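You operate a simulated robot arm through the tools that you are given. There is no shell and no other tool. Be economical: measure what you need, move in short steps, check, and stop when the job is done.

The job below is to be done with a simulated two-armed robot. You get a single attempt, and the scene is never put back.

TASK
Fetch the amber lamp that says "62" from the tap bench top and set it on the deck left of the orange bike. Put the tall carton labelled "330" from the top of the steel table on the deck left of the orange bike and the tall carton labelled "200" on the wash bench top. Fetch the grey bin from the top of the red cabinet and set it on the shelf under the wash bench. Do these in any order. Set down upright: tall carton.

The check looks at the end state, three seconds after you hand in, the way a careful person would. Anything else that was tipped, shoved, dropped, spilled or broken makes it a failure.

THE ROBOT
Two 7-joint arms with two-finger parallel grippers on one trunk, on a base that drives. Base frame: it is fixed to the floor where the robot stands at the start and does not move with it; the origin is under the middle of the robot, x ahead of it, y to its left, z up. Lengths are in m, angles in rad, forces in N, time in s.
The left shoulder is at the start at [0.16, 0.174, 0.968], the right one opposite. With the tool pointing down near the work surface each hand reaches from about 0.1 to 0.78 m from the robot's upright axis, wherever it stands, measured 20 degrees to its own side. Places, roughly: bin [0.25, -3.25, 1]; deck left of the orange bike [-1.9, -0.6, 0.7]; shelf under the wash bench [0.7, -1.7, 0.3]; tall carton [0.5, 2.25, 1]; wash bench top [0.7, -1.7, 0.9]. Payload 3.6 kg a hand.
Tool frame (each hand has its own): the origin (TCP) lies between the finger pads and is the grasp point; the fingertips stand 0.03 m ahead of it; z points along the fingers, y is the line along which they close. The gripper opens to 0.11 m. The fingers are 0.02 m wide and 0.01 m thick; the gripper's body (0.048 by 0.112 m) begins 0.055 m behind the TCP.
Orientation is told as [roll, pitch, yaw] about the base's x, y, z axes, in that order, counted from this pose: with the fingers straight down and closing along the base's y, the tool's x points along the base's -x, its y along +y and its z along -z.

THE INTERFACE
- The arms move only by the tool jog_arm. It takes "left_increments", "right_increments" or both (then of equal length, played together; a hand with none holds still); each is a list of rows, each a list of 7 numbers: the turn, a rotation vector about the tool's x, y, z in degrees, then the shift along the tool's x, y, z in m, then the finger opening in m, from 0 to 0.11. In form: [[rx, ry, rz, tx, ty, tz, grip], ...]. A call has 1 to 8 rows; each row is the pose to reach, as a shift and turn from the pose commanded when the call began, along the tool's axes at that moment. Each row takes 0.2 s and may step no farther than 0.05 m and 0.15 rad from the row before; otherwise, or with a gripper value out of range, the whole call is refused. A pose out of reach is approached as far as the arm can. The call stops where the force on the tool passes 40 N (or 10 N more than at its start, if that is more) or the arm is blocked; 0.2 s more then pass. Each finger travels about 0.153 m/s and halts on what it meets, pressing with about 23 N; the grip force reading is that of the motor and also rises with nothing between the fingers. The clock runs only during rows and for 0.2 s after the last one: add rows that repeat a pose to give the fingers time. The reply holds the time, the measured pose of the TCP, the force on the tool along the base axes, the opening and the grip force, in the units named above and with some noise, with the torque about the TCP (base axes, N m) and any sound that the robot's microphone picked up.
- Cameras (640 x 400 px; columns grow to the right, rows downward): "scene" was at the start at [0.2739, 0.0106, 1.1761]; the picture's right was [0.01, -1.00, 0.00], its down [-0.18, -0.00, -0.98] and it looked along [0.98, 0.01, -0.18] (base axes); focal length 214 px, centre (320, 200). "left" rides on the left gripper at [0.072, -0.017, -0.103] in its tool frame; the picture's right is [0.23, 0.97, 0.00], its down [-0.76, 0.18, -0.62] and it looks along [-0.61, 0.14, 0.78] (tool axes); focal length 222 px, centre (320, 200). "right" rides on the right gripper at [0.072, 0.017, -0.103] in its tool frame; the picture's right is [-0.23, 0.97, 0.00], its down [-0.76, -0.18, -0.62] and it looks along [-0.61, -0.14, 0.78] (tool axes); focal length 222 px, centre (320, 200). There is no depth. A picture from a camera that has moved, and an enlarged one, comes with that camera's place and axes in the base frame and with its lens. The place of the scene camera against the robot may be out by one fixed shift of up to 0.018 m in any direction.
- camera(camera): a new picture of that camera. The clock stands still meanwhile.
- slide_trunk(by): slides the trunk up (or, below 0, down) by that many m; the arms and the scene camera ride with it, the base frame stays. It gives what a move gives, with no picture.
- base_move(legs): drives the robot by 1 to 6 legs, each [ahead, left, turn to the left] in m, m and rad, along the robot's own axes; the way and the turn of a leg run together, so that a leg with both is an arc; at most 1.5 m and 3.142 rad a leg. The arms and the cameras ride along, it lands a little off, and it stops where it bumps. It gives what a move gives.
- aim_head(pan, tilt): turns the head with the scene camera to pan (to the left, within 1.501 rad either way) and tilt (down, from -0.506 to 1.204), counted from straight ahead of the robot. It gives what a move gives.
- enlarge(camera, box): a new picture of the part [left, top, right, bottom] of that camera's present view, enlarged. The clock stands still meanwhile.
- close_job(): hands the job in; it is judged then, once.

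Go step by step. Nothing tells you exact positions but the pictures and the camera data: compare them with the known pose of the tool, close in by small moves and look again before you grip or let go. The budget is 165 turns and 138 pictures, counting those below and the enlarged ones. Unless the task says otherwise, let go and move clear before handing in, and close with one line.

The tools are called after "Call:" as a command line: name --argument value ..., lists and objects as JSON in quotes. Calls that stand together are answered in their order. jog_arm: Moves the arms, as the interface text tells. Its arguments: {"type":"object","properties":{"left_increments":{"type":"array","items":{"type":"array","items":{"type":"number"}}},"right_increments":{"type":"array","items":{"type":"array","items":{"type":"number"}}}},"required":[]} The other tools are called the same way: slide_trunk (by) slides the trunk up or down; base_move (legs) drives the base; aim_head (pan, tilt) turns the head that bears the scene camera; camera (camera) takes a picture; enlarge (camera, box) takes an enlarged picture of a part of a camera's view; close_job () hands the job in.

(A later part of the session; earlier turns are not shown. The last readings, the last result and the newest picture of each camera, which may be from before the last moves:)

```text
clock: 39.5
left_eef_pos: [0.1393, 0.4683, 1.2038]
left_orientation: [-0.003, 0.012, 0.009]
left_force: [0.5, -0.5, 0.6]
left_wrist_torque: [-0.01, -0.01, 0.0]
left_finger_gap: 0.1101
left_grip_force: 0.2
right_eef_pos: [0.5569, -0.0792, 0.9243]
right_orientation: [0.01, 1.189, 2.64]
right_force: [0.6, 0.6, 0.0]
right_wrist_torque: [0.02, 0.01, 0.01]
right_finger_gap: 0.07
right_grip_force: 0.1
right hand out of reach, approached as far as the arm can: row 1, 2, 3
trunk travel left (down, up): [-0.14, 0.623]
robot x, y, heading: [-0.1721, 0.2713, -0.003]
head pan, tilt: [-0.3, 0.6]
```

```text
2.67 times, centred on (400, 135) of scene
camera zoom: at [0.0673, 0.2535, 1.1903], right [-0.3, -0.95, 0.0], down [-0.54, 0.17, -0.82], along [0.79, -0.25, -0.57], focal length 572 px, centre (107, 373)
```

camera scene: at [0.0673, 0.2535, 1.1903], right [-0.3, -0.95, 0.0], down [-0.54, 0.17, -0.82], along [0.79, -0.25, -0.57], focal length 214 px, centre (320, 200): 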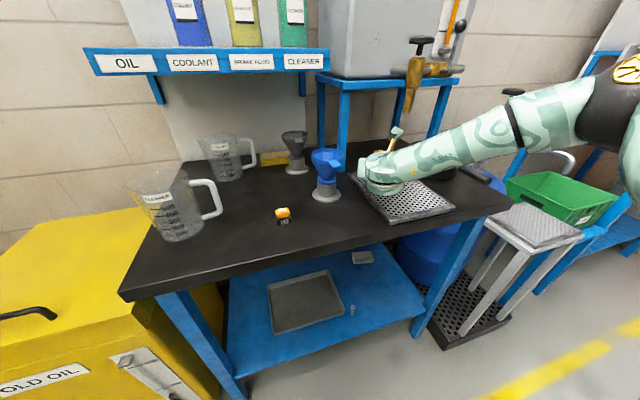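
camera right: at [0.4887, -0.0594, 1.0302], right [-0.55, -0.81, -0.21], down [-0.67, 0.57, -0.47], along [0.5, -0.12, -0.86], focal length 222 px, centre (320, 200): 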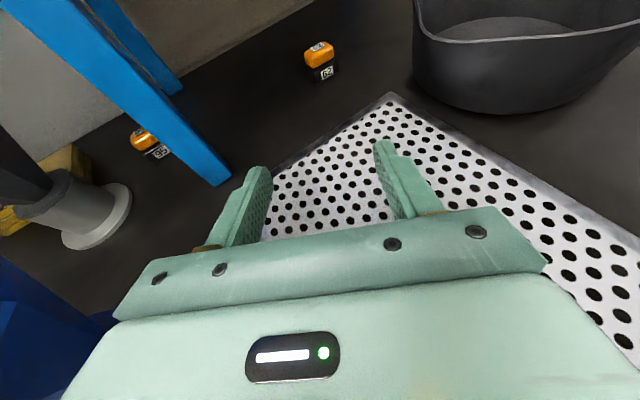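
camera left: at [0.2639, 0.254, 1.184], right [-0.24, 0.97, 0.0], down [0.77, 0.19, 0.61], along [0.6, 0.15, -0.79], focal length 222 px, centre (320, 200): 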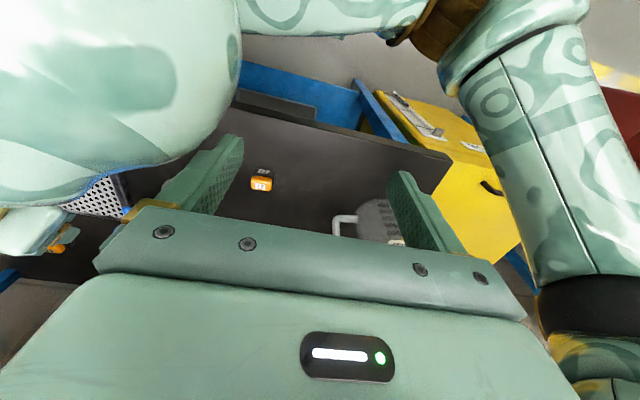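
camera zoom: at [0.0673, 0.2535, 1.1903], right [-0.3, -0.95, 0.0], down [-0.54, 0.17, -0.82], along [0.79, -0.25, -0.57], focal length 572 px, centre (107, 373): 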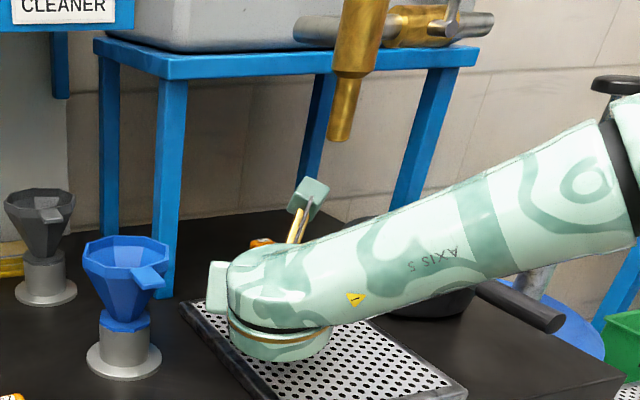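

The camera housing passes below the tap spout with room to spare. I'll go on.

Call:
jog_arm --right_increments '[[0, 0, 0, 0.0125, 0.002, 0.037, 0.07], [0, 0, 0, 0.025, 0.004, 0.0741, 0.07], [0, 0, 0, 0.034, 0.006, 0.1141, 0.07], [0, 0, 0, 0.036, 0.006, 0.147, 0.07]]'

Call:
camera --camera "right"

Call:
enlarge --camera "scene" --box '[340, 60, 460, 210]'

```text
clock: 40.5
left_eef_pos: [0.1399, 0.4696, 1.2045]
left_orientation: [-0.003, 0.011, 0.008]
left_force: [0.6, -1.2, -0.1]
left_wrist_torque: [0.03, -0.01, -0.01]
left_finger_gap: 0.1099
left_grip_force: 0.1
right_eef_pos: [0.6858, -0.1589, 0.9038]
right_orientation: [0.009, 1.197, 2.642]
right_force: [-0.1, 0.6, 0.3]
right_wrist_torque: [0.0, 0.01, 0.05]
right_finger_gap: 0.07
right_grip_force: 0.0
trunk travel left (down, up): [-0.14, 0.623]
robot x, y, heading: [-0.1623, 0.272, -0.0]
head pan, tilt: [-0.3, 0.6]
```

```text
104 pictures are left
camera right: at [0.6159, -0.1391, 1.0098], right [-0.55, -0.81, -0.21], down [-0.67, 0.57, -0.48], along [0.51, -0.12, -0.85], focal length 222 px, centre (320, 200)
```

right: 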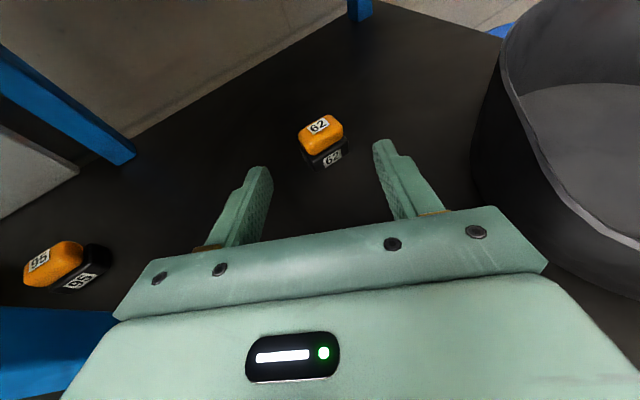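

```text
2.67 times, centred on (400, 135) of scene
camera zoom: at [0.0674, 0.2543, 1.1903], right [-0.3, -0.95, 0.0], down [-0.54, 0.17, -0.82], along [0.79, -0.25, -0.57], focal length 572 px, centre (107, 373)
```

zoom: 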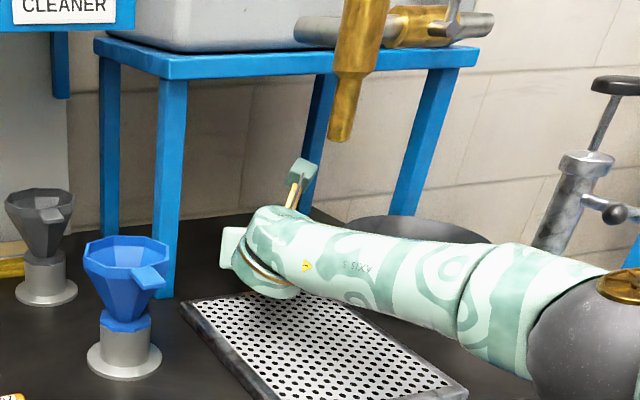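

Call:
jog_arm --right_increments '[[0, 0, 0, 0.002, 0.002, 0.017, 0.07], [0, 0, 0, 0.004, 0.004, 0.034, 0.07], [0, 0, 0, 0.006, 0.004, 0.05, 0.07]]'

Call:
camera --camera "right"

Call:
camera --camera "scene"

```text
clock: 41.3
left_eef_pos: [0.1378, 0.4706, 1.2044]
left_orientation: [-0.006, 0.008, 0.009]
left_force: [-0.1, -0.7, 0.0]
left_wrist_torque: [0.04, 0.02, 0.03]
left_finger_gap: 0.1102
left_grip_force: 0.2
right_eef_pos: [0.7096, -0.1754, 0.8955]
right_orientation: [0.005, 1.198, 2.643]
right_force: [3.2, 5.0, 9.2]
right_wrist_torque: [0.23, 0.53, -0.37]
right_finger_gap: 0.0697
right_grip_force: 0.2
right hand out of reach, approached as far as the arm can: row 2, 3
trunk travel left (down, up): [-0.14, 0.623]
robot x, y, heading: [-0.1669, 0.2686, -0.001]
head pan, tilt: [-0.3, 0.6]
```

```text
102 pictures are left
camera right: at [0.6396, -0.1573, 1.0014], right [-0.54, -0.81, -0.21], down [-0.67, 0.57, -0.48], along [0.51, -0.12, -0.85], focal length 222 px, centre (320, 200)
```

right: 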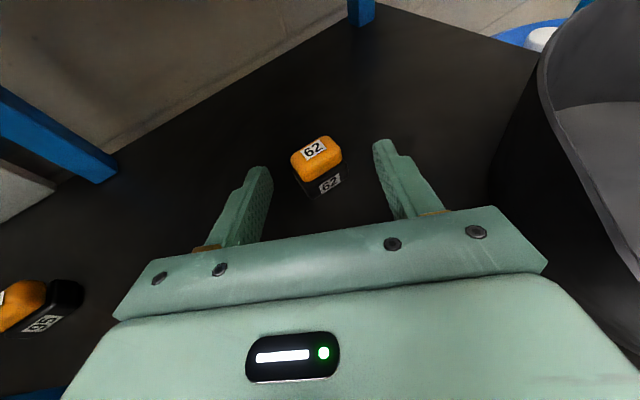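

```text
101 pictures are left
camera scene: at [0.0661, 0.2555, 1.1908], right [-0.3, -0.95, 0.0], down [-0.54, 0.17, -0.83], along [0.79, -0.25, -0.56], focal length 214 px, centre (320, 200)
```

scene: 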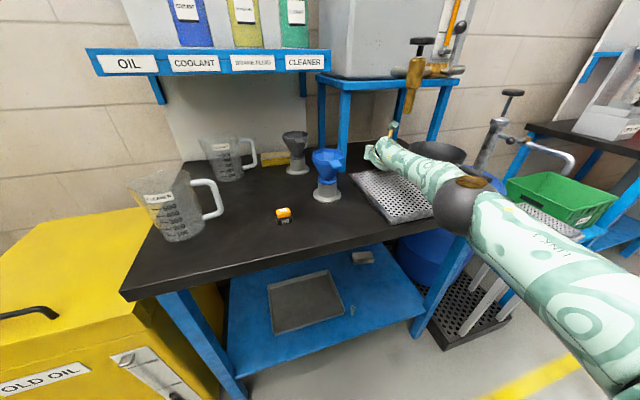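

The arm is almost at full stretch with the lamp about 2 cm ahead of the grasp point. A small base nudge will close the gap.

Call:
base_move --legs '[[0.02, -0.009, 0]]'

Call:
camera --camera "right"

```text
clock: 42.1
left_eef_pos: [0.1606, 0.4608, 1.204]
left_orientation: [-0.005, 0.008, 0.009]
left_force: [0.5, -0.2, -0.3]
left_wrist_torque: [0.0, 0.04, 0.03]
left_finger_gap: 0.1099
left_grip_force: 0.1
right_eef_pos: [0.7307, -0.189, 0.8932]
right_orientation: [0.008, 1.192, 2.641]
right_force: [0.4, -0.2, 0.3]
right_wrist_torque: [0.0, -0.06, 0.03]
right_finger_gap: 0.0701
right_grip_force: 0.1
trunk travel left (down, up): [-0.14, 0.623]
robot x, y, heading: [-0.1478, 0.2641, 0.004]
head pan, tilt: [-0.3, 0.6]
```

```text
100 pictures are left
camera right: at [0.6611, -0.1695, 0.998], right [-0.55, -0.81, -0.21], down [-0.67, 0.57, -0.48], along [0.51, -0.12, -0.85], focal length 222 px, centre (320, 200)
```

right: 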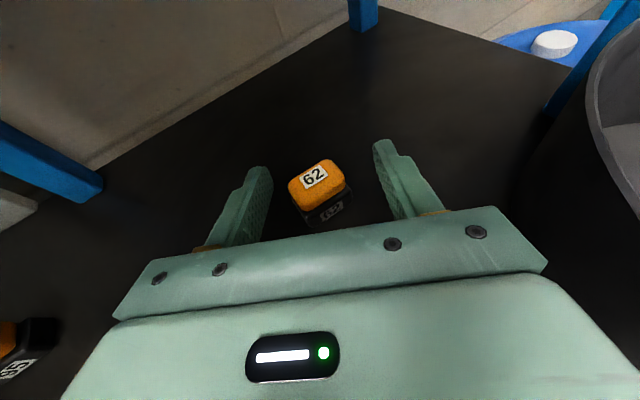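

The lamp is between the fingers. I'll close on it.

Call:
jog_arm --right_increments '[[0, 0, 0, 0, 0, 0, 0.05], [0, 0, 0, 0, 0, 0, 0.03], [0, 0, 0, 0, 0, 0, 0.02], [0, 0, 0, 0, 0, 0, 0.02]]'

Call:
camera --camera "right"

```text
clock: 43.1
left_eef_pos: [0.1587, 0.4601, 1.2036]
left_orientation: [-0.003, 0.008, 0.011]
left_force: [-1.3, 0.4, -0.2]
left_wrist_torque: [0.03, -0.02, -0.01]
left_finger_gap: 0.1102
left_grip_force: 0.0
right_eef_pos: [0.7299, -0.1887, 0.8951]
right_orientation: [0.004, 1.198, 2.639]
right_force: [-0.3, -0.7, 3.9]
right_wrist_torque: [-0.01, -0.04, -0.04]
right_finger_gap: 0.041
right_grip_force: 23.3
trunk travel left (down, up): [-0.14, 0.623]
robot x, y, heading: [-0.1446, 0.2655, 0.0]
head pan, tilt: [-0.3, 0.6]
```

```text
99 pictures are left
camera right: at [0.6595, -0.1691, 1.0002], right [-0.55, -0.81, -0.21], down [-0.66, 0.57, -0.48], along [0.51, -0.12, -0.85], focal length 222 px, centre (320, 200)
```

right: 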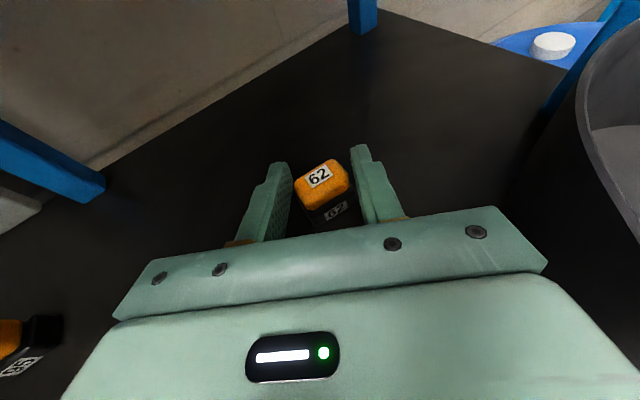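

Call:
jog_arm --right_increments '[[0, 0, 0, 0.0139, 0, -0.0057, 0.02], [0, 0, 0, 0.0139, 0, -0.0057, 0.02], [0, 0, 0, -0.0012, 0, -0.0427, 0.02], [0, 0, 0, -0.0163, 0, -0.0798, 0.02]]'

Call:
camera --camera "right"

Call:
enlarge --camera "scene" --box '[340, 60, 500, 210]'

```text
clock: 44.1
left_eef_pos: [0.1583, 0.4606, 1.2034]
left_orientation: [-0.005, 0.008, 0.01]
left_force: [-0.3, 0.7, 0.1]
left_wrist_torque: [-0.01, 0.01, -0.01]
left_finger_gap: 0.11
left_grip_force: 0.1
right_eef_pos: [0.6602, -0.1506, 0.9087]
right_orientation: [0.006, 1.197, 2.638]
right_force: [-0.4, -0.1, -0.2]
right_wrist_torque: [-0.02, -0.04, -0.02]
right_finger_gap: 0.0408
right_grip_force: 23.1
trunk travel left (down, up): [-0.14, 0.623]
robot x, y, heading: [-0.1485, 0.2601, -0.002]
head pan, tilt: [-0.3, 0.6]
```

```text
98 pictures are left
camera right: at [0.5907, -0.1313, 1.0139], right [-0.55, -0.81, -0.21], down [-0.66, 0.57, -0.48], along [0.51, -0.13, -0.85], focal length 222 px, centre (320, 200)
```

right: 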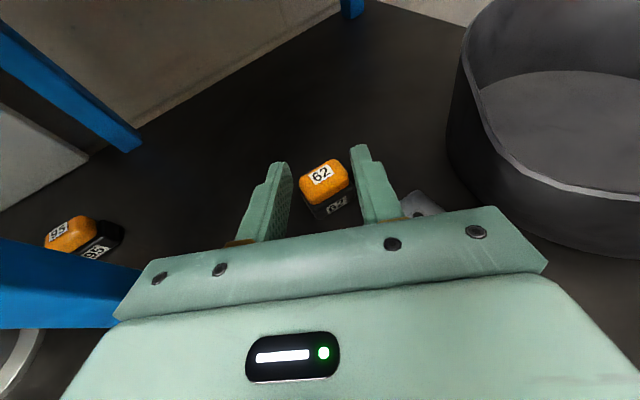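

```text
2.67 times, centred on (420, 135) of scene
camera zoom: at [0.087, 0.2459, 1.1906], right [-0.3, -0.95, 0.0], down [-0.54, 0.17, -0.82], along [0.79, -0.25, -0.57], focal length 572 px, centre (53, 373)
```

zoom: 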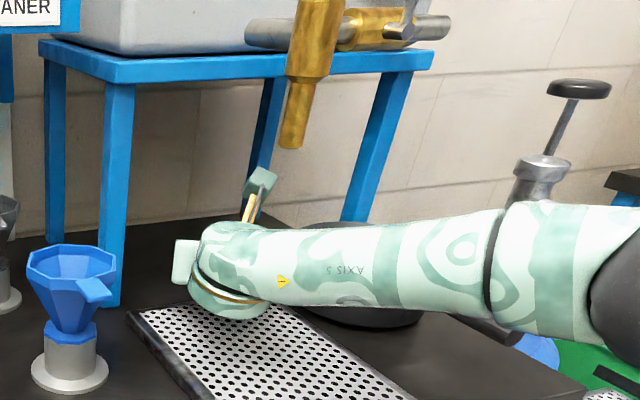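

The lamp is held securely. I'll back out a little further with the arm, then reverse the base straight back.

Call:
jog_arm --right_increments '[[0, 0, 0, -0.0075, 0, -0.0185, 0.02], [0, 0, 0, -0.0189, 0, -0.0463, 0.02], [0, 0, 0, -0.0264, 0, -0.0648, 0.02]]'

Call:
base_move --legs '[[-0.4, 0, 0]]'

Call:
camera --camera "scene"

Call:
camera --camera "right"

```text
clock: 44.9
left_eef_pos: [0.1598, 0.4604, 1.2042]
left_orientation: [-0.003, 0.009, 0.009]
left_force: [0.3, 0.5, 0.3]
left_wrist_torque: [-0.02, 0.03, 0.01]
left_finger_gap: 0.1102
left_grip_force: 0.0
right_eef_pos: [0.6012, -0.1157, 0.9074]
right_orientation: [0.01, 1.188, 2.64]
right_force: [-0.2, 0.2, 0.8]
right_wrist_torque: [0.0, 0.01, 0.01]
right_finger_gap: 0.0198
right_grip_force: 0.0
right hand out of reach, approached as far as the arm can: row 3
trunk travel left (down, up): [-0.14, 0.623]
robot x, y, heading: [-0.1454, 0.2622, -0.001]
head pan, tilt: [-0.3, 0.6]
```

```text
clock: 47.4
left_eef_pos: [-0.2399, 0.4628, 1.2038]
left_orientation: [-0.003, 0.008, 0.013]
left_force: [0.1, -0.2, -1.2]
left_wrist_torque: [0.05, -0.08, 0.02]
left_finger_gap: 0.1101
left_grip_force: 0.2
right_eef_pos: [0.2043, -0.112, 0.9093]
right_orientation: [0.008, 1.187, 2.641]
right_force: [0.2, 0.1, -0.2]
right_wrist_torque: [0.0, -0.04, 0.0]
right_finger_gap: 0.02
right_grip_force: 0.0
trunk travel left (down, up): [-0.14, 0.623]
robot x, y, heading: [-0.5442, 0.2627, 0.0]
head pan, tilt: [-0.3, 0.6]
```

```text
96 pictures are left
camera scene: at [-0.3104, 0.2464, 1.1906], right [-0.3, -0.96, 0.0], down [-0.54, 0.17, -0.83], along [0.79, -0.24, -0.56], focal length 214 px, centre (320, 200)
```

scene: 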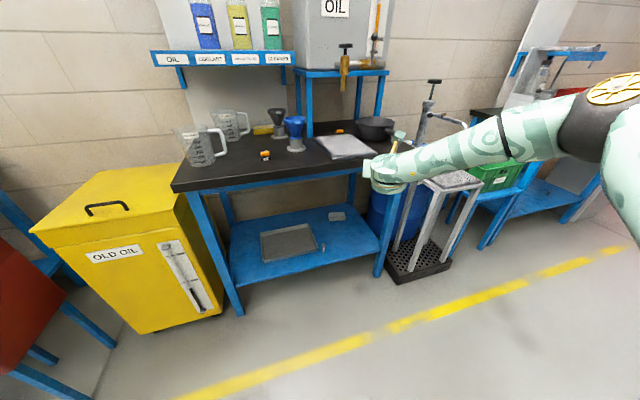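

```text
95 pictures are left
camera right: at [0.1354, -0.0933, 1.014], right [-0.55, -0.81, -0.21], down [-0.67, 0.57, -0.48], along [0.5, -0.12, -0.85], focal length 222 px, centre (320, 200)
```

right: 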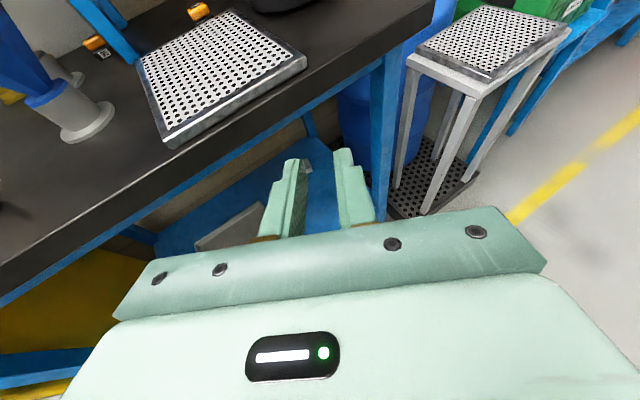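

The lamp slipped out of the fingers. I'll find where it ended up.

Call:
enlarge --camera "scene" --box '[240, 90, 440, 215]'

Call:
enlarge --camera "right" --box '[60, 0, 300, 150]'

```text
3.20 times, centred on (340, 152) of scene
camera zoom: at [-0.3104, 0.2464, 1.1906], right [-0.3, -0.96, 0.0], down [-0.54, 0.17, -0.83], along [0.79, -0.24, -0.56], focal length 686 px, centre (256, 352)
```

zoom: 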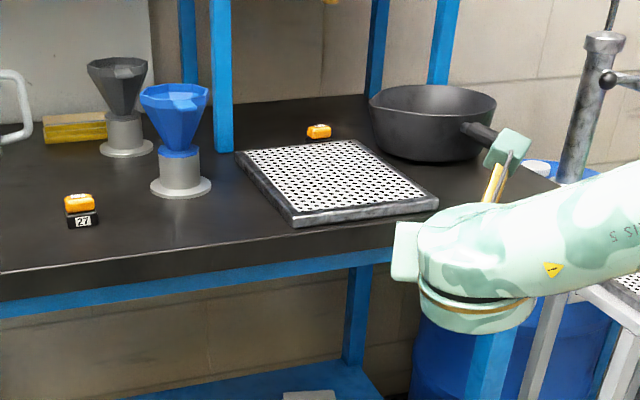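

```text
2.67 times, centred on (180, 75) of right
camera zoom: at [0.1354, -0.0933, 1.014], right [-0.55, -0.81, -0.21], down [-0.67, 0.57, -0.48], along [0.5, -0.12, -0.85], focal length 592 px, centre (693, 533)
```

zoom: 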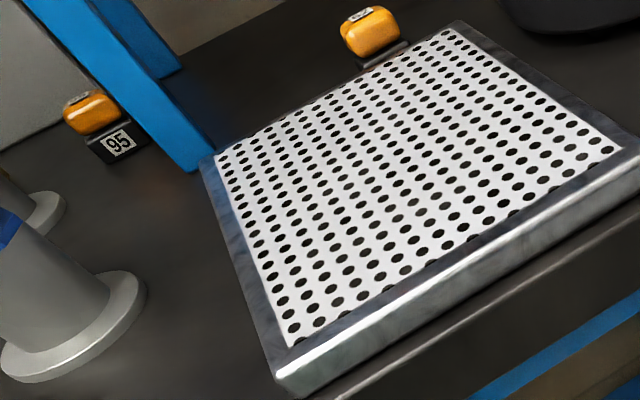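

Lamp 62 is upright again just behind the tray's rear edge, near [0.645, -0.15]. I'll raise the hand slightly, open it, and drive back in for a better aligned grasp.

Call:
jog_arm --right_increments '[[0, 0, 0, 0.0167, 0, -0.0068, 0.04], [0, 0, 0, 0.0167, 0, -0.0068, 0.075]]'

Call:
base_move --legs '[[0.3, 0.01, 0]]'

Call:
camera --camera "right"

Call:
camera --camera "scene"

```text
clock: 48.0
left_eef_pos: [-0.238, 0.4615, 1.2046]
left_orientation: [-0.004, 0.009, 0.012]
left_force: [0.4, -0.5, -0.6]
left_wrist_torque: [0.0, -0.03, 0.02]
left_finger_gap: 0.11
left_grip_force: 0.0
right_eef_pos: [0.204, -0.1121, 0.9263]
right_orientation: [0.01, 1.187, 2.642]
right_force: [-0.2, 0.1, -1.0]
right_wrist_torque: [0.02, -0.03, -0.02]
right_finger_gap: 0.0749
right_grip_force: 0.0
trunk travel left (down, up): [-0.14, 0.623]
robot x, y, heading: [-0.5441, 0.2593, -0.001]
head pan, tilt: [-0.3, 0.6]
```

```text
clock: 50.1
left_eef_pos: [0.0743, 0.4718, 1.2049]
left_orientation: [-0.003, 0.011, 0.012]
left_force: [0.5, -0.3, -0.1]
left_wrist_torque: [-0.02, -0.02, 0.01]
left_finger_gap: 0.1098
left_grip_force: 0.1
right_eef_pos: [0.5175, -0.1025, 0.9245]
right_orientation: [0.01, 1.19, 2.641]
right_force: [-0.4, -0.1, 0.0]
right_wrist_torque: [-0.01, -0.01, -0.03]
right_finger_gap: 0.0748
right_grip_force: 0.1
trunk travel left (down, up): [-0.14, 0.623]
robot x, y, heading: [-0.2354, 0.2722, 0.002]
head pan, tilt: [-0.3, 0.6]
```

```text
92 pictures are left
camera right: at [0.4487, -0.0831, 1.0311], right [-0.55, -0.81, -0.21], down [-0.67, 0.57, -0.47], along [0.5, -0.12, -0.86], focal length 222 px, centre (320, 200)
```

right: 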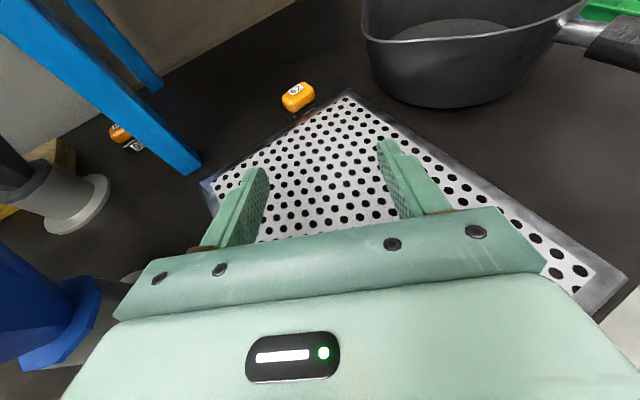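

```text
91 pictures are left
camera scene: at [0.0032, 0.2565, 1.1902], right [-0.3, -0.96, 0.0], down [-0.54, 0.17, -0.82], along [0.79, -0.24, -0.57], focal length 214 px, centre (320, 200)
```

scene: 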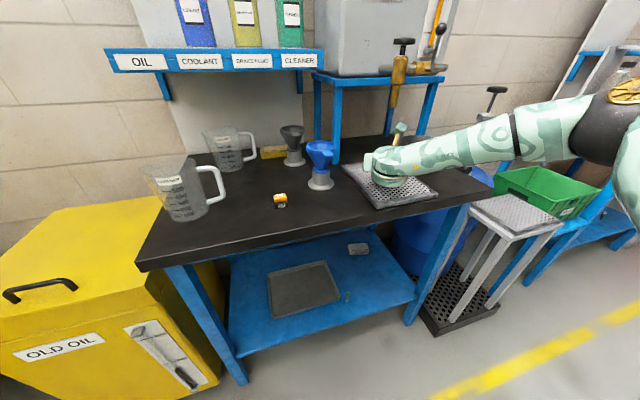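

Call:
enlarge --camera "right" --box '[240, 60, 368, 140]'

```text
5.00 times, centred on (304, 100) of right
camera zoom: at [0.4487, -0.0831, 1.0311], right [-0.55, -0.81, -0.21], down [-0.67, 0.57, -0.47], along [0.5, -0.12, -0.86], focal length 1111 px, centre (400, 700)
```

zoom: 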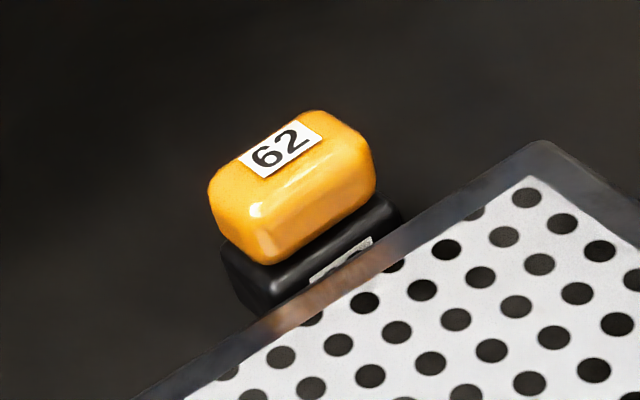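

The lamp is upright and squared up against the tray edge, faces along the base axes. I'll turn the hand to about 8° yaw so the fingers meet its flat sides.

Call:
jog_arm --right_increments '[[6.4, 0, -2.6, 0.001, 0.007, 0.009, 0.075], [12.8, 0, -5.2, 0.002, 0.014, 0.018, 0.075], [19.2, 0, -7.8, 0.003, 0.0217, 0.027, 0.075]]'

Call:
camera --camera "right"

Call:
enlarge --camera "scene" --box '[340, 60, 500, 210]'

```text
clock: 50.9
left_eef_pos: [0.076, 0.469, 1.2023]
left_orientation: [-0.002, 0.013, 0.012]
left_force: [0.3, -0.8, -0.3]
left_wrist_torque: [0.03, 0.01, 0.02]
left_finger_gap: 0.11
left_grip_force: 0.0
right_eef_pos: [0.5307, -0.1373, 0.9165]
right_orientation: [0.013, 1.185, 3.008]
right_force: [0.6, 0.2, -0.2]
right_wrist_torque: [0.01, 0.01, 0.05]
right_finger_gap: 0.0751
right_grip_force: 0.1
right hand out of reach, approached as far as the arm can: row 2
trunk travel left (down, up): [-0.14, 0.623]
robot x, y, heading: [-0.2318, 0.2686, 0.001]
head pan, tilt: [-0.3, 0.6]
```

```text
89 pictures are left
camera right: at [0.4601, -0.1435, 1.022], right [-0.23, -0.95, -0.21], down [-0.83, 0.3, -0.47], along [0.51, 0.06, -0.86], focal length 222 px, centre (320, 200)
```

right: 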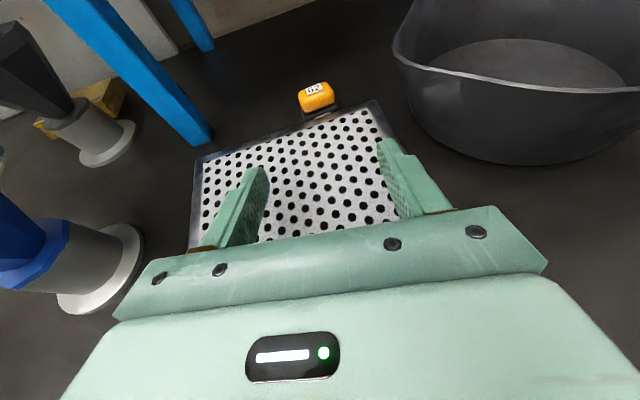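

```text
2.67 times, centred on (420, 135) of scene
camera zoom: at [0.0049, 0.2544, 1.1896], right [-0.3, -0.96, 0.0], down [-0.54, 0.17, -0.82], along [0.79, -0.24, -0.57], focal length 572 px, centre (53, 373)
```

zoom: 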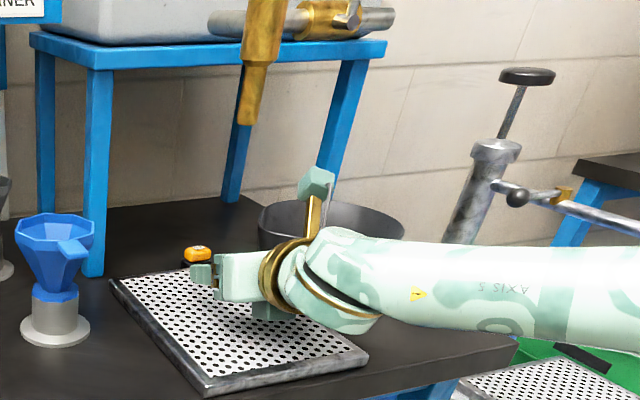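

Call:
jog_arm --right_increments '[[0, 0, 0, 0.0151, 0, 0.037, 0.075], [0, 0, 0, 0.0228, 0.001, 0.0771, 0.075], [0, 0, 0, 0.0248, 0.002, 0.1087, 0.075]]'

Call:
camera --camera "right"

```text
clock: 51.7
left_eef_pos: [0.0743, 0.4727, 1.2023]
left_orientation: [-0.005, 0.01, 0.01]
left_force: [0.3, 1.0, 0.2]
left_wrist_torque: [-0.01, 0.03, -0.03]
left_finger_gap: 0.1099
left_grip_force: 0.0
right_eef_pos: [0.6395, -0.1527, 0.9]
right_orientation: [0.007, 1.188, 3.003]
right_force: [0.2, 0.9, 0.2]
right_wrist_torque: [0.04, -0.04, 0.01]
right_finger_gap: 0.0749
right_grip_force: 0.1
trunk travel left (down, up): [-0.14, 0.623]
robot x, y, heading: [-0.2294, 0.2743, 0.002]
head pan, tilt: [-0.3, 0.6]
```

```text
87 pictures are left
camera right: at [0.5681, -0.1592, 1.0056], right [-0.23, -0.95, -0.21], down [-0.83, 0.3, -0.47], along [0.51, 0.06, -0.86], focal length 222 px, centre (320, 200)
```

right: 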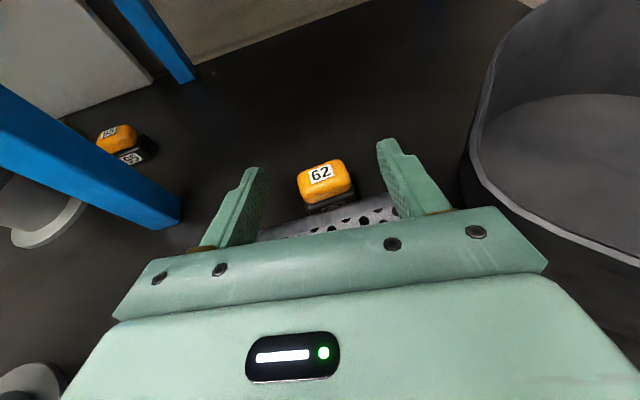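

Call:
jog_arm --right_increments '[[0, 0, 0, -0.003, 0.002, 0.0173, 0.075], [0, 0, 0, -0.003, 0.002, 0.0173, 0.055], [0, 0, 0, -0.003, 0.002, 0.0173, 0.035], [0, 0, 0, -0.003, 0.002, 0.0173, 0.02], [0, 0, 0, -0.003, 0.002, 0.0173, 0.02]]'

Call:
enlarge --camera "right" --box '[200, 120, 440, 270]'

```text
clock: 52.9
left_eef_pos: [0.0711, 0.4726, 1.2052]
left_orientation: [-0.006, 0.007, 0.013]
left_force: [0.1, -0.8, 0.2]
left_wrist_torque: [-0.02, -0.04, -0.01]
left_finger_gap: 0.11
left_grip_force: 0.0
right_eef_pos: [0.6529, -0.1565, 0.8958]
right_orientation: [0.012, 1.193, 3.006]
right_force: [8.3, -3.2, 24.6]
right_wrist_torque: [0.57, 1.48, 0.03]
right_finger_gap: 0.0381
right_grip_force: 22.6
trunk travel left (down, up): [-0.14, 0.623]
robot x, y, heading: [-0.2296, 0.2784, -0.0]
head pan, tilt: [-0.3, 0.6]
```

```text
2.67 times, centred on (320, 195) of right
camera zoom: at [0.5795, -0.1625, 1.0017], right [-0.22, -0.95, -0.21], down [-0.83, 0.3, -0.48], along [0.52, 0.06, -0.85], focal length 592 px, centre (320, 213)
```

zoom: 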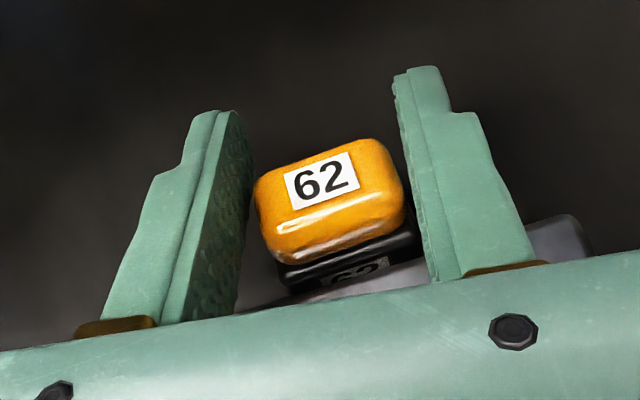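

Aligned grip this time, with a gap of 0.038. I'll lift slightly and back out slowly, checking the grip.

Call:
jog_arm --right_increments '[[0, 0, 0, 0.0139, 0, -0.0057, 0.02], [0, 0, 0, 0.0232, 0, -0.0095, 0.02], [0, 0, 0, 0.016, 0, -0.028, 0.02], [0, 0, 0, 0.0081, 0, -0.0465, 0.02], [0, 0, 0, 0.0005, 0, -0.065, 0.02]]'

Call:
camera --camera "right"

```text
clock: 54.1
left_eef_pos: [0.0735, 0.4715, 1.2044]
left_orientation: [-0.004, 0.011, 0.012]
left_force: [0.1, 0.1, -0.9]
left_wrist_torque: [0.0, -0.01, -0.02]
left_finger_gap: 0.1102
left_grip_force: 0.0
right_eef_pos: [0.5914, -0.1484, 0.9156]
right_orientation: [0.014, 1.187, 3.005]
right_force: [-0.7, -0.3, -0.1]
right_wrist_torque: [0.02, 0.02, 0.01]
right_finger_gap: 0.0349
right_grip_force: 23.0
trunk travel left (down, up): [-0.14, 0.623]
robot x, y, heading: [-0.2319, 0.2722, -0.002]
head pan, tilt: [-0.3, 0.6]
```

```text
85 pictures are left
camera right: at [0.5214, -0.1544, 1.0221], right [-0.23, -0.95, -0.21], down [-0.83, 0.3, -0.47], along [0.51, 0.06, -0.86], focal length 222 px, centre (320, 200)
```

right: 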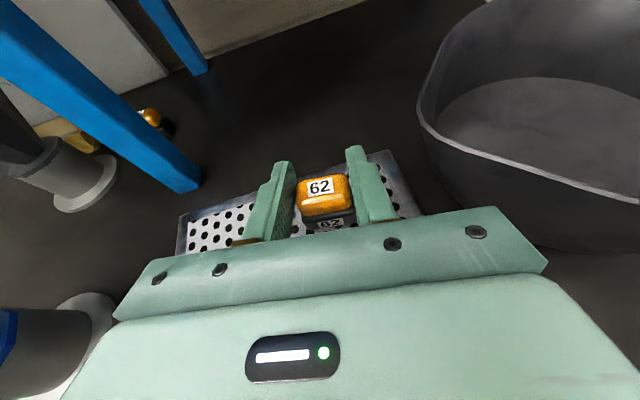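

Call:
base_move --legs '[[-0.35, 0, 0]]'

Call:
camera --camera "right"

Call:
camera --camera "scene"

```text
clock: 56.4
left_eef_pos: [-0.2813, 0.4726, 1.2037]
left_orientation: [-0.003, 0.008, 0.021]
left_force: [-1.1, -0.1, -0.7]
left_wrist_torque: [-0.04, -0.06, 0.02]
left_finger_gap: 0.11
left_grip_force: 0.1
right_eef_pos: [0.2435, -0.1428, 0.9171]
right_orientation: [0.01, 1.189, 3.015]
right_force: [-0.6, 0.5, 0.2]
right_wrist_torque: [0.0, 0.0, -0.04]
right_finger_gap: 0.0351
right_grip_force: 22.7
trunk travel left (down, up): [-0.14, 0.623]
robot x, y, heading: [-0.5836, 0.2715, 0.005]
head pan, tilt: [-0.3, 0.6]
```

```text
84 pictures are left
camera right: at [0.1722, -0.1498, 1.0224], right [-0.22, -0.95, -0.21], down [-0.83, 0.29, -0.47], along [0.51, 0.07, -0.86], focal length 222 px, centre (320, 200)
```

right: 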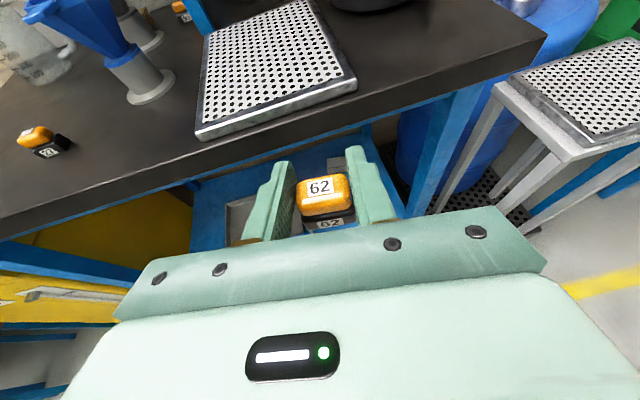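

```text
83 pictures are left
camera scene: at [-0.3504, 0.2568, 1.1906], right [-0.29, -0.96, 0.0], down [-0.54, 0.16, -0.83], along [0.79, -0.24, -0.56], focal length 214 px, centre (320, 200)
```

scene: 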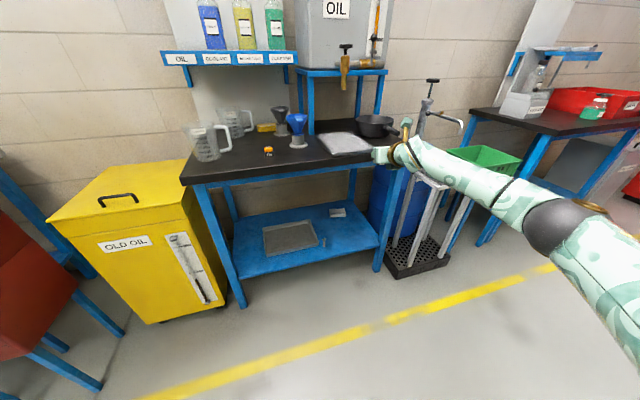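

The lamp is safe in hand. I'll turn right, away from the drum, and look for the orange bike and its deck.

Call:
base_move --legs '[[0, 0, -1.57]]'

Call:
aim_head --pan -1.3 --tilt 0.35

Call:
camera --camera "scene"

Call:
aim_head --pan -0.2 --tilt 0.35

Call:
camera --camera "scene"

```text
clock: 60.5
left_eef_pos: [-0.3758, -0.026, 1.2052]
left_orientation: [-0.003, 0.009, -1.525]
left_force: [-0.4, -0.4, -0.2]
left_wrist_torque: [0.02, -0.02, 0.02]
left_finger_gap: 0.11
left_grip_force: 0.2
right_eef_pos: [-0.9765, -0.5677, 0.9154]
right_orientation: [0.01, 1.187, 1.469]
right_force: [0.5, 0.6, -0.2]
right_wrist_torque: [0.03, 0.01, 0.03]
right_finger_gap: 0.0353
right_grip_force: 23.0
trunk travel left (down, up): [-0.14, 0.623]
robot x, y, heading: [-0.5834, 0.2749, -1.537]
head pan, tilt: [-0.3, 0.6]
```

```text
clock: 61.8
left_eef_pos: [-0.3753, -0.0273, 1.2043]
left_orientation: [-0.003, 0.01, -1.525]
left_force: [-0.1, -0.5, -0.4]
left_wrist_torque: [0.0, -0.02, 0.0]
left_finger_gap: 0.1099
left_grip_force: 0.1
right_eef_pos: [-0.9758, -0.5678, 0.9171]
right_orientation: [0.012, 1.187, 1.47]
right_force: [0.1, -0.9, -0.9]
right_wrist_torque: [0.01, 0.02, -0.02]
right_finger_gap: 0.035
right_grip_force: 23.3
trunk travel left (down, up): [-0.14, 0.623]
robot x, y, heading: [-0.5862, 0.2719, -1.536]
head pan, tilt: [-1.3, 0.351]
```

```text
82 pictures are left
camera scene: at [-0.6794, 0.0914, 1.2132], right [-0.3, 0.95, 0.0], down [0.33, 0.1, -0.94], along [-0.9, -0.28, -0.34], focal length 214 px, centre (320, 200)
```

scene: 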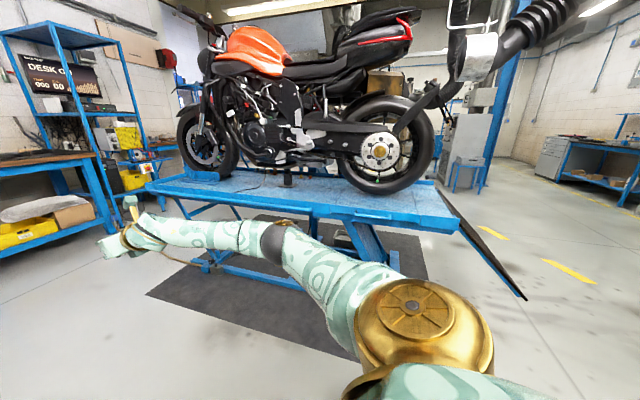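

```text
clock: 63.1
left_eef_pos: [-0.3753, -0.0275, 1.2041]
left_orientation: [-0.002, 0.009, -1.524]
left_force: [0.0, 0.8, -1.0]
left_wrist_torque: [0.0, 0.01, 0.01]
left_finger_gap: 0.1099
left_grip_force: 0.0
right_eef_pos: [-0.9772, -0.5676, 0.9158]
right_orientation: [0.014, 1.187, 1.469]
right_force: [-0.3, -0.4, -0.2]
right_wrist_torque: [0.01, 0.03, -0.01]
right_finger_gap: 0.0352
right_grip_force: 23.2
trunk travel left (down, up): [-0.14, 0.623]
robot x, y, heading: [-0.584, 0.2704, -1.532]
head pan, tilt: [-0.201, 0.351]
```

```text
81 pictures are left
camera scene: at [-0.6061, 0.0276, 1.2132], right [-0.99, 0.17, 0.0], down [0.06, 0.34, -0.94], along [-0.16, -0.93, -0.34], focal length 214 px, centre (320, 200)
```

scene: 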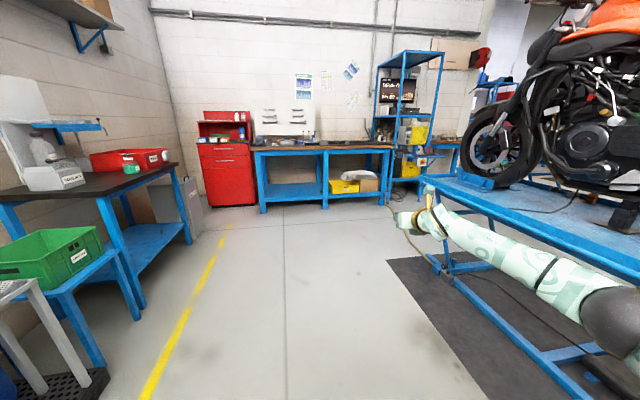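

The near strip of the blue lift deck is left of the bike, which points toward -y. I'll turn to face the deck and drive alongside it.

Call:
base_move --legs '[[0, 0, -1.606], [0, 1.27, 0], [0.33, 0, 0]]'

Call:
aim_head --pan -0.3 --tilt 0.5

Call:
camera --camera "scene"

Call:
camera --camera "right"

```text
clock: 75.2
left_eef_pos: [-1.2323, -1.1852, 1.204]
left_orientation: [-0.005, 0.012, -3.134]
left_force: [-0.5, 0.3, 0.2]
left_wrist_torque: [-0.01, -0.01, -0.03]
left_finger_gap: 0.11
left_grip_force: 0.0
right_eef_pos: [-1.7492, -0.5632, 0.9154]
right_orientation: [0.012, 1.187, -0.138]
right_force: [0.4, -0.3, -0.4]
right_wrist_torque: [-0.01, 0.02, 0.03]
right_finger_gap: 0.035
right_grip_force: 23.3
trunk travel left (down, up): [-0.14, 0.623]
robot x, y, heading: [-0.9192, -0.9875, 3.136]
head pan, tilt: [-0.201, 0.351]
```

```text
clock: 75.9
left_eef_pos: [-1.2306, -1.1855, 1.2047]
left_orientation: [-0.004, 0.009, -3.136]
left_force: [0.0, -0.1, -0.1]
left_wrist_torque: [0.02, 0.0, 0.02]
left_finger_gap: 0.1097
left_grip_force: 0.0
right_eef_pos: [-1.7485, -0.5639, 0.9165]
right_orientation: [0.015, 1.186, -0.139]
right_force: [0.8, 0.5, -0.4]
right_wrist_torque: [0.0, 0.0, 0.0]
right_finger_gap: 0.0352
right_grip_force: 23.2
trunk travel left (down, up): [-0.14, 0.623]
robot x, y, heading: [-0.9259, -0.9884, 3.136]
head pan, tilt: [-0.3, 0.499]
```

```text
80 pictures are left
camera scene: at [-1.1842, -0.9504, 1.1996], right [0.3, 0.95, 0.0], down [0.46, -0.14, -0.88], along [-0.84, 0.26, -0.48], focal length 214 px, centre (320, 200)
```

scene: 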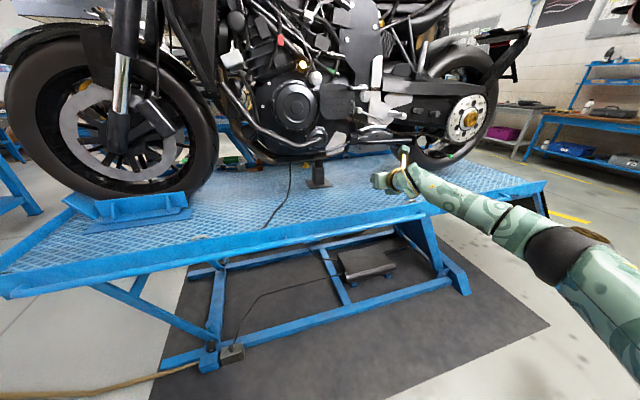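

```text
79 pictures are left
camera right: at [-1.6781, -0.5573, 1.0219], right [0.23, 0.95, -0.21], down [0.83, -0.3, -0.47], along [-0.51, -0.06, -0.86], focal length 222 px, centre (320, 200)
```

right: 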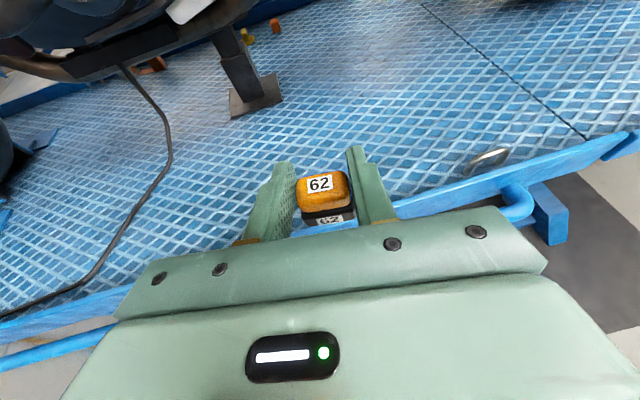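

Call:
jog_arm --right_increments '[[0, 0, 0, -0.0151, 0, -0.037, 0.02], [0, 0, 0, -0.0302, 0, -0.0741, 0.02], [0, 0, 0, -0.0452, 0, -0.111, 0.02]]'

Call:
base_move --legs '[[0.27, 0, 0]]'

Call:
jog_arm --right_increments '[[0, 0, 0, -0.0278, 0, 0.0113, 0.02], [0, 0, 0, -0.0556, 0, 0.0227, 0.02], [0, 0, 0, -0.0833, 0, 0.034, 0.02], [0, 0, 0, -0.1111, 0, 0.0454, 0.02], [0, 0, 0, -0.13, 0, 0.053, 0.02]]'

Call:
camera --camera "right"

Call:
camera --camera "scene"

```text
clock: 76.7
left_eef_pos: [-1.2283, -1.1839, 1.2049]
left_orientation: [-0.004, 0.007, -3.135]
left_force: [0.8, 0.9, 0.5]
left_wrist_torque: [-0.04, 0.05, 0.04]
left_finger_gap: 0.1099
left_grip_force: 0.0
right_eef_pos: [-1.624, -0.5505, 0.9259]
right_orientation: [0.001, 1.185, -0.145]
right_force: [0.8, 1.0, 0.2]
right_wrist_torque: [-0.03, 0.01, 0.0]
right_finger_gap: 0.0351
right_grip_force: 22.9
right hand out of reach, approached as far as the arm can: row 2, 3
trunk travel left (down, up): [-0.14, 0.623]
robot x, y, heading: [-0.9267, -0.9868, 3.141]
head pan, tilt: [-0.3, 0.499]
```

```text
clock: 78.6
left_eef_pos: [-1.4995, -1.1833, 1.2036]
left_orientation: [-0.004, 0.01, -3.136]
left_force: [0.3, 1.1, 0.1]
left_wrist_torque: [0.0, -0.03, 0.0]
left_finger_gap: 0.1098
left_grip_force: 0.0
right_eef_pos: [-1.8924, -0.549, 0.9238]
right_orientation: [0.008, 1.18, -0.14]
right_force: [-0.5, -0.6, 0.0]
right_wrist_torque: [0.03, -0.04, -0.01]
right_finger_gap: 0.0351
right_grip_force: 22.7
trunk travel left (down, up): [-0.14, 0.623]
robot x, y, heading: [-1.185, -0.9872, 3.139]
head pan, tilt: [-0.3, 0.499]
```

```text
clock: 79.8
left_eef_pos: [-1.4961, -1.183, 1.2044]
left_orientation: [-0.002, 0.007, -3.137]
left_force: [0.5, 0.6, 0.6]
left_wrist_torque: [0.0, 0.04, -0.03]
left_finger_gap: 0.11
left_grip_force: 0.1
right_eef_pos: [-1.8658, -0.5217, 0.8125]
right_orientation: [-0.036, 1.187, -0.136]
right_force: [0.6, 0.2, -0.8]
right_wrist_torque: [0.04, -0.03, -0.01]
right_finger_gap: 0.035
right_grip_force: 22.6
right hand out of reach, approached as far as the arm can: row 1, 2, 3, 4, 5
trunk travel left (down, up): [-0.14, 0.623]
robot x, y, heading: [-1.1914, -0.9868, 3.134]
head pan, tilt: [-0.3, 0.499]
```

```text
78 pictures are left
camera right: at [-1.7968, -0.51, 0.918], right [0.18, 0.96, -0.22], down [0.84, -0.27, -0.47], along [-0.51, -0.1, -0.85], focal length 222 px, centre (320, 200)
```

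right: 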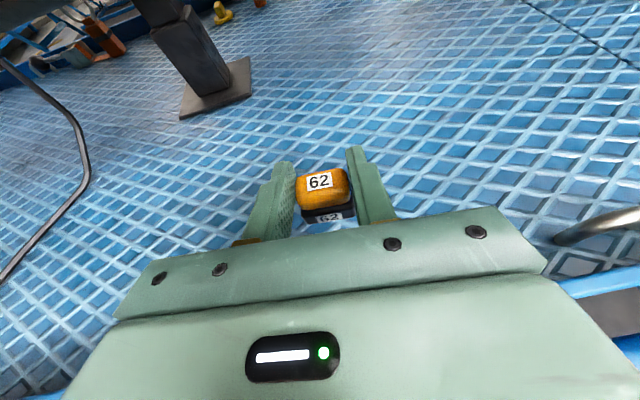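

```text
77 pictures are left
camera scene: at [-1.4495, -0.9483, 1.1998], right [0.3, 0.95, 0.0], down [0.46, -0.14, -0.88], along [-0.84, 0.26, -0.48], focal length 214 px, centre (320, 200)
```

scene: 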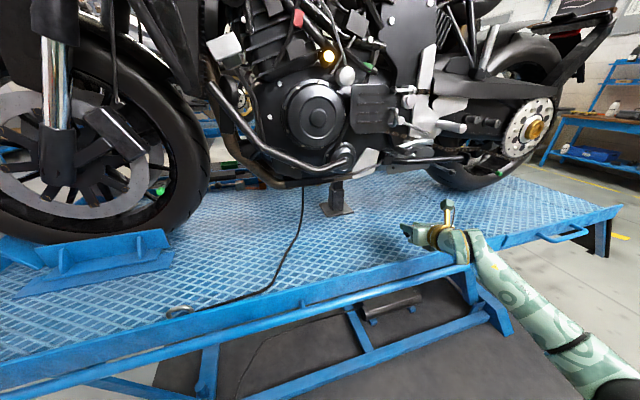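

Call:
jog_arm --left_increments '[[0, 0, 0, 0, 0, 0, 0.05], [0, 0, 0, 0, 0, 0, 0.0], [0, 0, 0, 0, 0, 0, 0.0]]'

Call:
slide_trunk --by -0.06

Call:
camera --camera "scene"

Call:
camera --camera "right"

```text
clock: 80.6
left_eef_pos: [-1.498, -1.1837, 1.2053]
left_orientation: [-0.007, 0.01, -3.137]
left_force: [-0.1, -0.7, 0.9]
left_wrist_torque: [0.0, 0.0, -0.01]
left_finger_gap: 0.0
left_grip_force: 22.5
right_eef_pos: [-1.8681, -0.5219, 0.8123]
right_orientation: [-0.038, 1.19, -0.135]
right_force: [-0.1, -0.4, 0.3]
right_wrist_torque: [0.0, -0.01, 0.05]
right_finger_gap: 0.0351
right_grip_force: 23.2
trunk travel left (down, up): [-0.14, 0.623]
robot x, y, heading: [-1.1871, -0.988, 3.131]
head pan, tilt: [-0.3, 0.499]
```

```text
clock: 81.2
left_eef_pos: [-1.5154, -1.184, 1.1625]
left_orientation: [-0.009, 0.044, -3.136]
left_force: [0.2, 0.6, -0.7]
left_wrist_torque: [-0.04, 0.01, 0.01]
left_finger_gap: 0.0
left_grip_force: 23.0
right_eef_pos: [-1.8695, -0.5229, 0.7862]
right_orientation: [-0.018, 1.204, -0.115]
right_force: [-3.3, -6.2, 13.1]
right_wrist_torque: [-0.01, -0.87, -0.45]
right_finger_gap: 0.0351
right_grip_force: 22.8
trunk travel left (down, up): [-0.106, 0.657]
robot x, y, heading: [-1.1896, -0.9847, 3.132]
head pan, tilt: [-0.3, 0.499]
stopped: the force on the tool passed its limit at 46 N (the readings are from after the stop); the commanded pose is now the measured one
```

```text
76 pictures are left
camera scene: at [-1.4703, -0.9494, 1.1632], right [0.3, 0.95, 0.0], down [0.46, -0.14, -0.88], along [-0.84, 0.26, -0.48], focal length 214 px, centre (320, 200)
```

scene: 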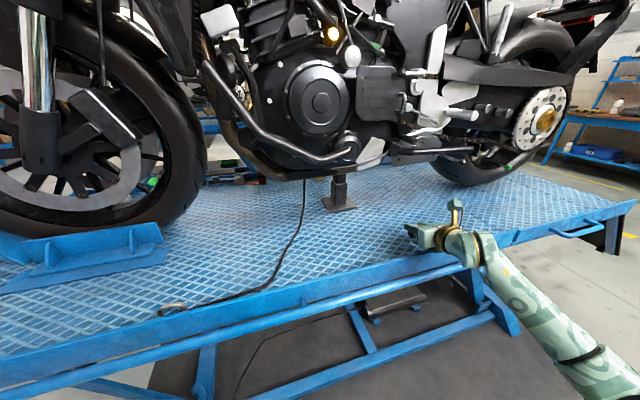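

```text
75 pictures are left
camera right: at [-1.7986, -0.5114, 0.8915], right [0.18, 0.96, -0.22], down [0.83, -0.26, -0.49], along [-0.53, -0.1, -0.85], focal length 222 px, centre (320, 200)
```

right: 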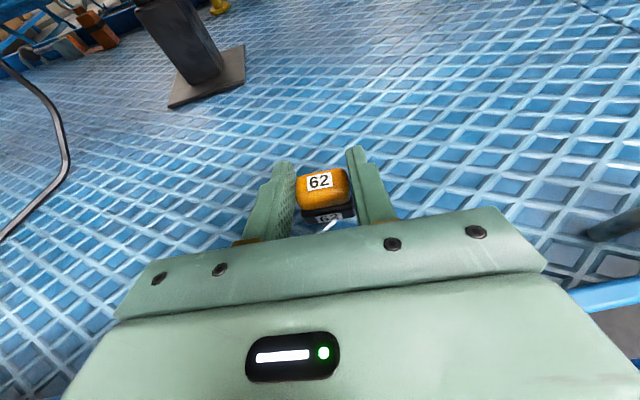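

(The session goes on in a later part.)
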